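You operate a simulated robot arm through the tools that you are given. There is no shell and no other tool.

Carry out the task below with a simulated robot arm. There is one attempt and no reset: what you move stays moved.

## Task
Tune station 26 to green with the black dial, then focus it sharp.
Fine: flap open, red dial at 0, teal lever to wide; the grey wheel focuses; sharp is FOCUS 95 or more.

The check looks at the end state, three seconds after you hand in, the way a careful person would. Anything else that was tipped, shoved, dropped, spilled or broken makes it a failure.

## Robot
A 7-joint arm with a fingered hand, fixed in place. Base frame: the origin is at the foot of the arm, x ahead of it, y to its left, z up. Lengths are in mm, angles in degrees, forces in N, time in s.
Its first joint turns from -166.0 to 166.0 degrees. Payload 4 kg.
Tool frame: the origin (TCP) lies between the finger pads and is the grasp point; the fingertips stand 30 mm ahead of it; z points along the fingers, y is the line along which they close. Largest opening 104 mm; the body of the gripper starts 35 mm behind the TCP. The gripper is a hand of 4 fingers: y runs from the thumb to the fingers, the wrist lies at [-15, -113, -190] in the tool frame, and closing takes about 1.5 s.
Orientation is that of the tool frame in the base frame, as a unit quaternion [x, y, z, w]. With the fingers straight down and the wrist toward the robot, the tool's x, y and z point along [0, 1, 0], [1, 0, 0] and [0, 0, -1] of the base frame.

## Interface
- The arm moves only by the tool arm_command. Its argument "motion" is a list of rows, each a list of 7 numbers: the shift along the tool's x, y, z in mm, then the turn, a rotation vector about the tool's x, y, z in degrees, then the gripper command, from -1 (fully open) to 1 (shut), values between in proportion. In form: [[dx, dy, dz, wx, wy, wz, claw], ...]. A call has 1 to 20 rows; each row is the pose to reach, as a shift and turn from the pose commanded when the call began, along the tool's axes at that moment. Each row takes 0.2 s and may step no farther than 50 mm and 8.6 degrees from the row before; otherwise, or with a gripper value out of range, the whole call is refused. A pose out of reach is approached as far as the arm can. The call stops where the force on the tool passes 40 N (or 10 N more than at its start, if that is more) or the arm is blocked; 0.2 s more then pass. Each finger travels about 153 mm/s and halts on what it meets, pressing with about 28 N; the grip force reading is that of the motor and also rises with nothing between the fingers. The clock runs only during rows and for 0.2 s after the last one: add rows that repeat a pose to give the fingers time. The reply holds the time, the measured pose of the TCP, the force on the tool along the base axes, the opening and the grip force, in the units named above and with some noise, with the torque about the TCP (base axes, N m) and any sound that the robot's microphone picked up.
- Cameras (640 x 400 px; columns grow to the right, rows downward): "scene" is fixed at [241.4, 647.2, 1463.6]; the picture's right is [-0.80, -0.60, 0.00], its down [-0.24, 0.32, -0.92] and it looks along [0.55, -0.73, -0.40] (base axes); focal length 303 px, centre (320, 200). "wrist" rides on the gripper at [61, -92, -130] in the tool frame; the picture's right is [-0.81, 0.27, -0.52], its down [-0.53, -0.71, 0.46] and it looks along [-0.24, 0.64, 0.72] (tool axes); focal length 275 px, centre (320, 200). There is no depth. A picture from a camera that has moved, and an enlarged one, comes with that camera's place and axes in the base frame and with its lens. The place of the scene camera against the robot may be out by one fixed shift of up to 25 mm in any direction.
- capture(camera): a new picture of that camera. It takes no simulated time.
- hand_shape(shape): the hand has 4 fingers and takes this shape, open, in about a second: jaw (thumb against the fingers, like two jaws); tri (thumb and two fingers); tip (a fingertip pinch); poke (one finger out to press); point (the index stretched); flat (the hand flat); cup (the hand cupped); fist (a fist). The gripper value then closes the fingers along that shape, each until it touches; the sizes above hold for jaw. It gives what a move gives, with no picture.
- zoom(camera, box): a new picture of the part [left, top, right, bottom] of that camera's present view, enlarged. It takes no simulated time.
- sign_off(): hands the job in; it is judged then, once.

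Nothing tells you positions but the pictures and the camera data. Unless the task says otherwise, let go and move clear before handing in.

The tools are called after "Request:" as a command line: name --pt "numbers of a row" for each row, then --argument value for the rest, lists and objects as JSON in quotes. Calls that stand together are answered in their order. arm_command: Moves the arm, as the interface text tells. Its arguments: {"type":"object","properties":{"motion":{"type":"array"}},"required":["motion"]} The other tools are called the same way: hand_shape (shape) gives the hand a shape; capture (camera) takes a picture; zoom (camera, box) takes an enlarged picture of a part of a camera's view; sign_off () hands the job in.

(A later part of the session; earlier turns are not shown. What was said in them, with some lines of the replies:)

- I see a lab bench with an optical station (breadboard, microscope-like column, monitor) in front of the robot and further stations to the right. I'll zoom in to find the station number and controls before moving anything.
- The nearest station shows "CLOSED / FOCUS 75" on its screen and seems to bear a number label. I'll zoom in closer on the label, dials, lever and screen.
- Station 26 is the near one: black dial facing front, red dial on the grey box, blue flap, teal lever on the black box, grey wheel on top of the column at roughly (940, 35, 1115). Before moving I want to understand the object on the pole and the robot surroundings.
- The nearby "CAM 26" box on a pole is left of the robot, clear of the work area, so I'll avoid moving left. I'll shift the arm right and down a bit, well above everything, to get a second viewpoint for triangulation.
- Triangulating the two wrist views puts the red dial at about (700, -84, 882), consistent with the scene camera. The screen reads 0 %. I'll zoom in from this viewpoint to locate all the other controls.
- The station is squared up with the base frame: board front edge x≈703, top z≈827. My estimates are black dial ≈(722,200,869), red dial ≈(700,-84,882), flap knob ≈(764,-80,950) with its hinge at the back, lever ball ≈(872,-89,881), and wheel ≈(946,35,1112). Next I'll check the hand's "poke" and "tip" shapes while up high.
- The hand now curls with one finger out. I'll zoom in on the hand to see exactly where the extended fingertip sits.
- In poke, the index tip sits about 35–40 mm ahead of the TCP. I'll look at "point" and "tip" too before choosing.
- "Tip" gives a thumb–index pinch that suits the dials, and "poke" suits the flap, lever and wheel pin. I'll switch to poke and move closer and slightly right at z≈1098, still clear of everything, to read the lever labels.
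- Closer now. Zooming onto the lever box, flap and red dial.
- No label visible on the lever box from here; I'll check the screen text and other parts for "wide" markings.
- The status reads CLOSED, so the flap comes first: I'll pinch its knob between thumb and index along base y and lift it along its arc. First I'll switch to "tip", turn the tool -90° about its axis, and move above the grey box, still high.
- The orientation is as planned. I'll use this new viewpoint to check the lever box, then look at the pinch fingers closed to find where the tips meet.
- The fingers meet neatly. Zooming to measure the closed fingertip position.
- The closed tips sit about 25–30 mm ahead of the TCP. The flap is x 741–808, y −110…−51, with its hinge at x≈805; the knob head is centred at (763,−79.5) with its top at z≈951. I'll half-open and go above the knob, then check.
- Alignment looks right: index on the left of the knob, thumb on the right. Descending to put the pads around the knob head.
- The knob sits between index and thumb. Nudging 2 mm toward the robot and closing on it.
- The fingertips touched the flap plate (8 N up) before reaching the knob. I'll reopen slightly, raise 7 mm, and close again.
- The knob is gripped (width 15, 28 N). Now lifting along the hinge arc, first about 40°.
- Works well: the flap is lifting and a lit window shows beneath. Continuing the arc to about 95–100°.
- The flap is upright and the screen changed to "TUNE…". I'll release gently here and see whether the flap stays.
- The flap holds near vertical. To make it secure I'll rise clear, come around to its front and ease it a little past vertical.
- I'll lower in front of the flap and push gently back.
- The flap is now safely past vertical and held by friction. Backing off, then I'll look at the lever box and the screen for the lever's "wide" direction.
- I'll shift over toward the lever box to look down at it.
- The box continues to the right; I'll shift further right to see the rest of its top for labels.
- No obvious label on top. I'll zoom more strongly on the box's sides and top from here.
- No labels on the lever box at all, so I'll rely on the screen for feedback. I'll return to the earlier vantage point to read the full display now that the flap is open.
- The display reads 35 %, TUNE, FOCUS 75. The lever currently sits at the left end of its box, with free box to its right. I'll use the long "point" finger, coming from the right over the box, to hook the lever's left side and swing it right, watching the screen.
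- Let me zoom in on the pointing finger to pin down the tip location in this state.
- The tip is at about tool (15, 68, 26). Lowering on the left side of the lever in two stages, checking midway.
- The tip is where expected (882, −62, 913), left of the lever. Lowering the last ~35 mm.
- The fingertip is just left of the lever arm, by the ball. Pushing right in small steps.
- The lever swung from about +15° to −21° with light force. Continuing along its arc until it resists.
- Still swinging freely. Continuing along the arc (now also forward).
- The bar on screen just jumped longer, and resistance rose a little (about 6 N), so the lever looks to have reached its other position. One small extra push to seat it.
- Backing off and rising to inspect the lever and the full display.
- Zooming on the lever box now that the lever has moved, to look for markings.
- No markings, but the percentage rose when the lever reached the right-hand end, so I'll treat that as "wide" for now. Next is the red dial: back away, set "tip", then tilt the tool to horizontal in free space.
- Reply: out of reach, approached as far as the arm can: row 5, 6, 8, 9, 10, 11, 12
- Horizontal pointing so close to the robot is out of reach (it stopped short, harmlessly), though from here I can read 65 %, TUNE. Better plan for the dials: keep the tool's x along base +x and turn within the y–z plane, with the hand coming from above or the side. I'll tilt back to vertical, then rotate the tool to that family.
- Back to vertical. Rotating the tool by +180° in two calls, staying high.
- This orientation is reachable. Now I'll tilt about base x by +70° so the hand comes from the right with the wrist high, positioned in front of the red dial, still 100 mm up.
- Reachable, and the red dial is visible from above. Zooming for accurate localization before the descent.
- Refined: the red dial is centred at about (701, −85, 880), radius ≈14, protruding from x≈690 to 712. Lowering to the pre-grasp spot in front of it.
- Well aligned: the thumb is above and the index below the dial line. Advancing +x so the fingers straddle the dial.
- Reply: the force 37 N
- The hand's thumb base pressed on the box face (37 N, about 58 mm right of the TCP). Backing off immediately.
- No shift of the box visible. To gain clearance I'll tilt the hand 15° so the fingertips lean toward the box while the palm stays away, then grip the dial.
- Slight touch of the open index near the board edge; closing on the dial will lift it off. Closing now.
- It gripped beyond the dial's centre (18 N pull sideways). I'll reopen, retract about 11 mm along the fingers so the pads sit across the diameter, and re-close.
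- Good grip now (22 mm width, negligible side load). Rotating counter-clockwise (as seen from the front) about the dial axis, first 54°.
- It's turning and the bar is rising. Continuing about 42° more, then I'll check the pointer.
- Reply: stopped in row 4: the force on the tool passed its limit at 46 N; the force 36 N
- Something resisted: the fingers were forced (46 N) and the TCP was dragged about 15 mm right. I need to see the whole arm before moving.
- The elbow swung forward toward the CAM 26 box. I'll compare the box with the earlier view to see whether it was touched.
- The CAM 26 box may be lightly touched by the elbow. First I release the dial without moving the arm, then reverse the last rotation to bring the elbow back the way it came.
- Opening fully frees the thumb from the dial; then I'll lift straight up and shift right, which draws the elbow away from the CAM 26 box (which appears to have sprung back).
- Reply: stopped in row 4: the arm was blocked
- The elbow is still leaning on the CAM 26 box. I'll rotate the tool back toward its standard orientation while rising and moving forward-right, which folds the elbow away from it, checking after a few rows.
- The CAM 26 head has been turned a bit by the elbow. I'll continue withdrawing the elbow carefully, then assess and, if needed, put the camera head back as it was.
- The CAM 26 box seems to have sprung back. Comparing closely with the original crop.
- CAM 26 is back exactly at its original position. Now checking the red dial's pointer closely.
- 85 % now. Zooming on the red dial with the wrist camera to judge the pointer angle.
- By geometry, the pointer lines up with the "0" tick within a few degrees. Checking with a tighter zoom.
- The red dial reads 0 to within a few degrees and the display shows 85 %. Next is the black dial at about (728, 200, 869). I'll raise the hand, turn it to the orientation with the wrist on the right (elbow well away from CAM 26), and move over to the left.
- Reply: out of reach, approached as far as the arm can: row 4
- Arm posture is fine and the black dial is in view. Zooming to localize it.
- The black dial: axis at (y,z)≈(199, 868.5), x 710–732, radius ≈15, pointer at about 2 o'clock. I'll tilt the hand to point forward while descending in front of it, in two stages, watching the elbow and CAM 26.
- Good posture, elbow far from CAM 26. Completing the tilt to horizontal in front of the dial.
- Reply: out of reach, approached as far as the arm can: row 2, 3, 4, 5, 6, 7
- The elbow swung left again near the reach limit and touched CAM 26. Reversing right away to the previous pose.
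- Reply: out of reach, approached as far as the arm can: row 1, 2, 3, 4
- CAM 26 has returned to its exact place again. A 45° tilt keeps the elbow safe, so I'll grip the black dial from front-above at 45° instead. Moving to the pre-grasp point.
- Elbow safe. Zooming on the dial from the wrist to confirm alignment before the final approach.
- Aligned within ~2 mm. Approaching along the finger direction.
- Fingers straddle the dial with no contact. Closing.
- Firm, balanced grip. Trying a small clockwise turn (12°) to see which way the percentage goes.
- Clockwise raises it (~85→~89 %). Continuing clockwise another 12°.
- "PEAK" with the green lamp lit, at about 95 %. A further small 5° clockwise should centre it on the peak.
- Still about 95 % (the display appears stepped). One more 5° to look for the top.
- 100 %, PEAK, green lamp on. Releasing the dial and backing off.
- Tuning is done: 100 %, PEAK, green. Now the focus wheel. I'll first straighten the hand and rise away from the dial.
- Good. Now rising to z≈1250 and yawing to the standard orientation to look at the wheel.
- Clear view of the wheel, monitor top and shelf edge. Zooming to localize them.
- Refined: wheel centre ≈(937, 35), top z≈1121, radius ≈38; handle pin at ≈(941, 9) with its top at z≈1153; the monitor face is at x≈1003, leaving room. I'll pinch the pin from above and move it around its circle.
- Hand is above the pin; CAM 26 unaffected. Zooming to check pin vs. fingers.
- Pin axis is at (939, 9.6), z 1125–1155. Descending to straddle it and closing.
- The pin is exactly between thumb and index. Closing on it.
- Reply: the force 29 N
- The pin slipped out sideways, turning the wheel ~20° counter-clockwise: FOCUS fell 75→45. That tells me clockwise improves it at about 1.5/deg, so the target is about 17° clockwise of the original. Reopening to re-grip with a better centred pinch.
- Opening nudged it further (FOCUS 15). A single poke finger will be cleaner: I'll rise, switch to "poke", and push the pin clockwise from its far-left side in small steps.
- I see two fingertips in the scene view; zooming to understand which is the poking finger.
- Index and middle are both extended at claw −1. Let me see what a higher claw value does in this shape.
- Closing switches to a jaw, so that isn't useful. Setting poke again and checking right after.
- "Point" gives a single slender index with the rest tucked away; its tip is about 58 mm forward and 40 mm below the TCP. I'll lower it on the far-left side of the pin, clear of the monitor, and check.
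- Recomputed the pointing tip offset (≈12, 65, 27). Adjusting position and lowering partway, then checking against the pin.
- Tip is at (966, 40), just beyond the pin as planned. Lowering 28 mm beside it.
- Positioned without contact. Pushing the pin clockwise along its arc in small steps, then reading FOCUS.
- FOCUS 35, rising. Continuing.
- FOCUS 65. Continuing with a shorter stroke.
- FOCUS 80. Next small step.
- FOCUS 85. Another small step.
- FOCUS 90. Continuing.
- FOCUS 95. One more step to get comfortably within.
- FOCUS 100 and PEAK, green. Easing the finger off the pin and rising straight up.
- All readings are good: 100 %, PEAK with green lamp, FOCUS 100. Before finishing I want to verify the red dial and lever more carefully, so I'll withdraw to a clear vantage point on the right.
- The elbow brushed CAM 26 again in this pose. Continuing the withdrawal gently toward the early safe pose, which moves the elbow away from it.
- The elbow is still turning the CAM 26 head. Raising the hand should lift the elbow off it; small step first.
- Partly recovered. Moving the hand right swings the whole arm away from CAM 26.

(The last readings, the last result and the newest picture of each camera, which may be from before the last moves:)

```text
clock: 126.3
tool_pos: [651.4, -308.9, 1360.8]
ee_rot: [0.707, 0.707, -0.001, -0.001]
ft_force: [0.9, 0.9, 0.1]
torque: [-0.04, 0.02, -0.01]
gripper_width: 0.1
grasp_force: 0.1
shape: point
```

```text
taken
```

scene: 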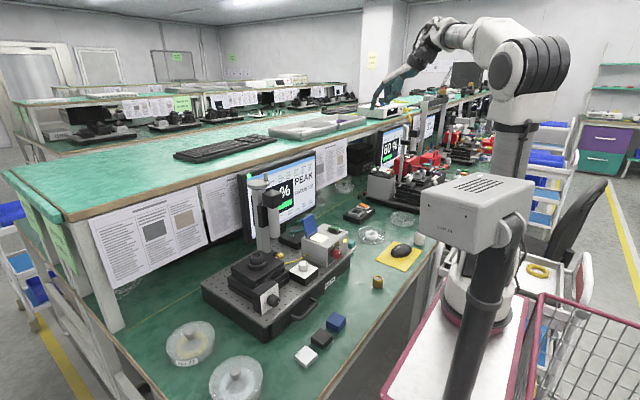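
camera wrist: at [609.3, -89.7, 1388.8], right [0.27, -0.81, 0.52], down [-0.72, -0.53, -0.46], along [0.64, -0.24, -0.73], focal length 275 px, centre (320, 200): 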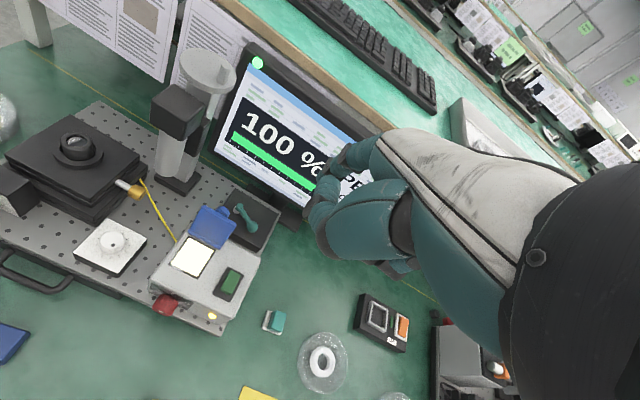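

CAM 26 is released. Verifying it against the original crop and re-checking station state.

Request:
zoom --camera "scene" --box '[400, 200, 640, 400]'

Request:
zoom --camera "scene" --box '[400, 0, 640, 200]'

Request:
zoom --camera "scene" --box '[235, 145, 335, 235]'

Request:
zoom --camera "scene" --box '[332, 240, 348, 258]'

Request:
capture --camera "wrist"

```text
2.00 times, centred on (520, 300) of scene
camera zoom: at [241.4, 647.2, 1463.6], right [-0.8, -0.6, 0.0], down [-0.24, 0.32, -0.92], along [0.55, -0.73, -0.4], focal length 607 px, centre (-80, 0)
```

zoom: 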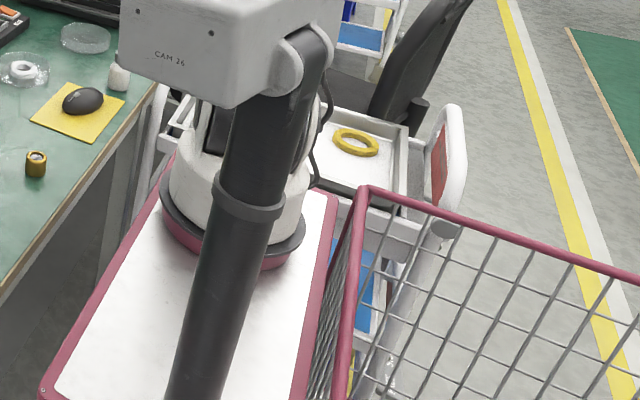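

```text
2.00 times, centred on (520, 100) of scene
camera zoom: at [241.4, 647.2, 1463.6], right [-0.8, -0.6, 0.0], down [-0.24, 0.32, -0.92], along [0.55, -0.73, -0.4], focal length 607 px, centre (-80, 400)
```

zoom: 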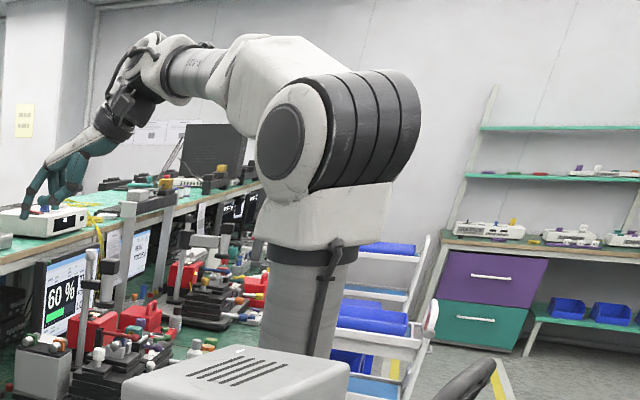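

```text
4.44 times, centred on (285, 190) of scene
camera zoom: at [241.4, 647.2, 1463.6], right [-0.8, -0.6, 0.0], down [-0.24, 0.32, -0.92], along [0.55, -0.73, -0.4], focal length 1348 px, centre (476, 244)
```

zoom: 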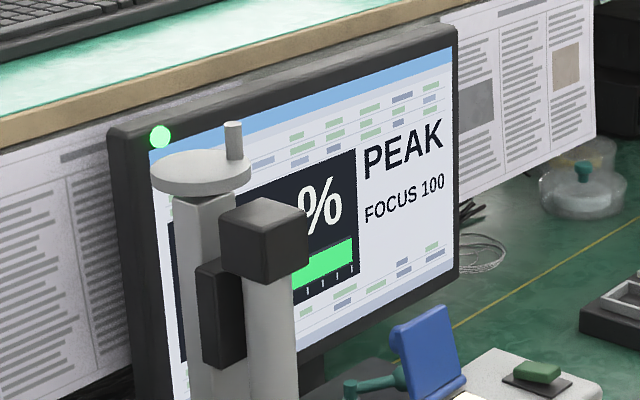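

```text
16.00 times, centred on (340, 249) of scene
camera zoom: at [241.4, 647.2, 1463.6], right [-0.8, -0.6, 0.0], down [-0.24, 0.32, -0.92], along [0.55, -0.73, -0.4], focal length 4853 px, centre (0, -584)
```

zoom: 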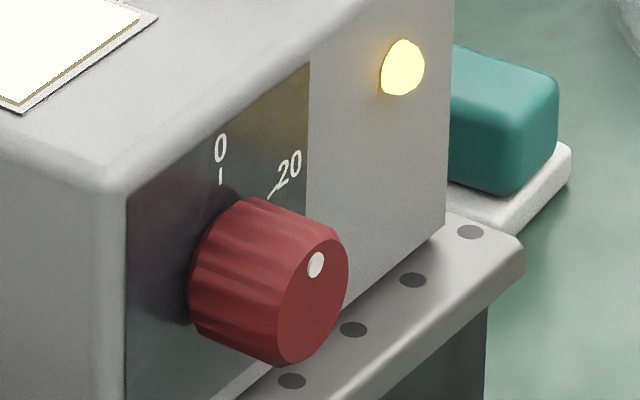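

```text
taken
camera wrist: at [559.1, -248.2, 1490.3], right [0.28, -0.81, 0.52], down [-0.71, -0.53, -0.45], along [0.64, -0.24, -0.73], focal length 275 px, centre (320, 200)
```

wrist: 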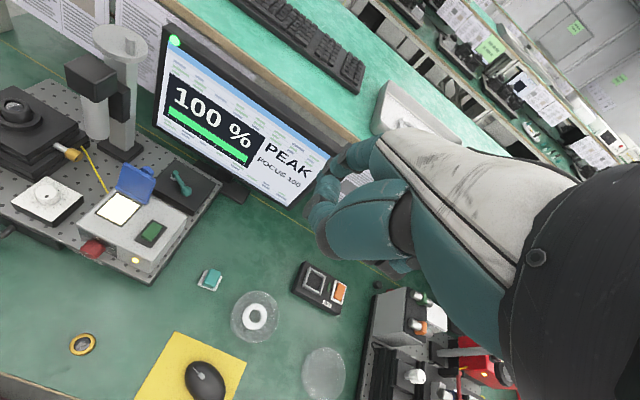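

CAM 26 matches its original position exactly, and with perspective accounted for the red pointer sits within a degree or two of 0. A final look at the lever, flap and surroundings from here.

Request:
zoom --camera "wrist" --box '[60, 140, 230, 290]'

Request:
zoom --camera "wrist" --box '[70, 225, 120, 275]'

Request:
zoom --camera "wrist" --box '[0, 70, 170, 240]'

Request:
zoom --camera "scene" --box '[180, 200, 440, 400]'

```text
2.67 times, centred on (145, 215) of wrist
camera zoom: at [559.1, -248.2, 1490.3], right [0.28, -0.81, 0.52], down [-0.71, -0.53, -0.45], along [0.64, -0.24, -0.73], focal length 734 px, centre (787, 160)
```

zoom: 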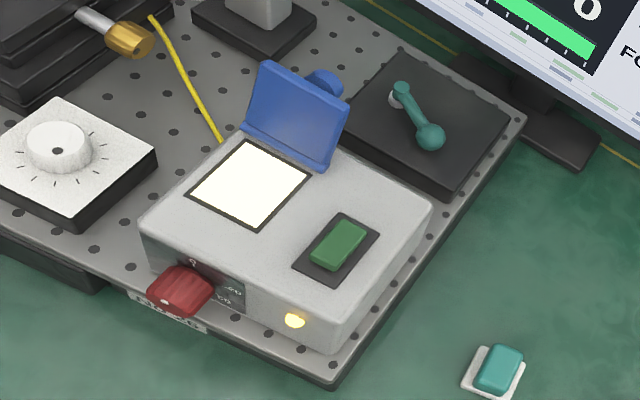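

```text
8.00 times, centred on (95, 250) of wrist
camera zoom: at [559.1, -248.2, 1490.3], right [0.28, -0.81, 0.52], down [-0.71, -0.53, -0.45], along [0.64, -0.24, -0.73], focal length 2202 px, centre (2120, -200)
```

zoom: 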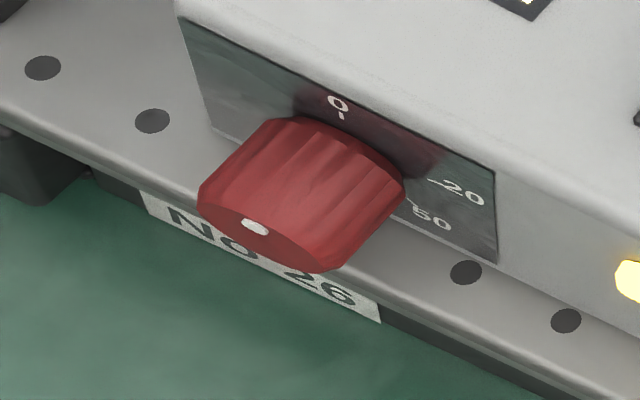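

```text
2.35 times, centred on (85, 155) of wrist
camera zoom: at [559.1, -248.2, 1490.3], right [0.28, -0.81, 0.52], down [-0.71, -0.53, -0.45], along [0.64, -0.24, -0.73], focal length 648 px, centre (873, 306)
```

zoom: 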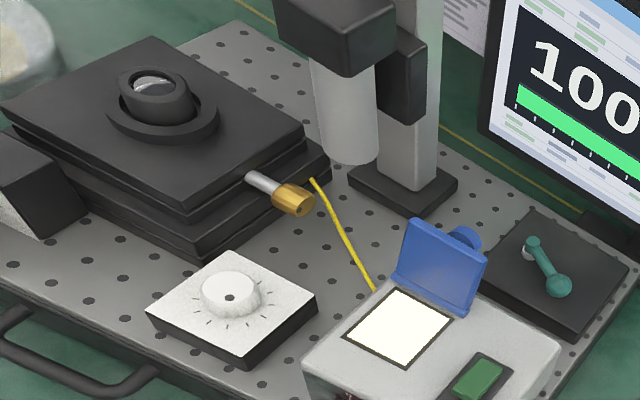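

```text
2.00 times, centred on (310, 300) of scene
camera zoom: at [241.4, 647.2, 1463.6], right [-0.8, -0.6, 0.0], down [-0.24, 0.32, -0.92], along [0.55, -0.73, -0.4], focal length 607 px, centre (340, 0)
```

zoom: 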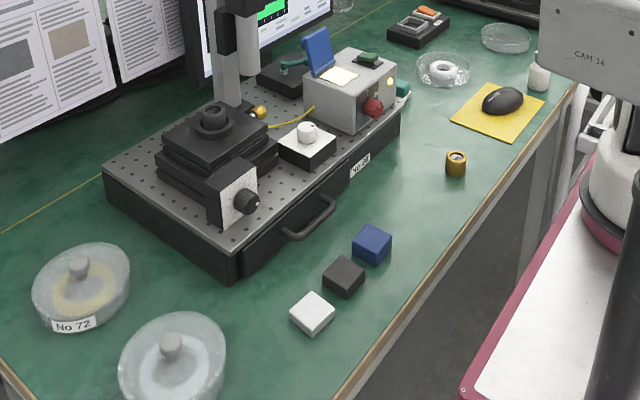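

Everything reads as required: flap open past vertical, red dial at 0, lever at the wide end, 100 % PEAK with the green lamp on, FOCUS 100. The hand is clear, and CAM 26 and everything else around the station are where they started. Handing in.

Request:
sign_off

```text
The job is handed in.
```

Station 26 is tuned and sharp: the screen shows 100 %, PEAK with the green lamp on, and FOCUS 100. The job is handed in.

| Item | State at hand-in |
|---|---|
| **Flap** | Open, about 110°, held past vertical by its own friction |
| **Red dial** | At 0, within about 5° by my estimate from the pictures |
| **Teal lever** | At the right-hand end of its travel |
| **Black dial** | Turned about 34° clockwise to reach 100 % |
| **Grey wheel** | Ended clockwise of where it started; FOCUS went from 75 to 100 |

- **Lever direction:** I found no labels on the lever box. I took the right-hand end as "wide" because the reading jumped from 35 % to 65 % there.
- **Contacts:** The robot's elbow pushed the CAM 26 head on its pole four times. Each time it sprang back, and zoomed pictures after the last push match its original position. The hand also pressed the grey box with about 37 N and jammed briefly on the red dial at about 46 N. I saw no shift in the box in the pictures.

I saw nothing else moved or tipped, and the hand was clear of the station before I handed in.
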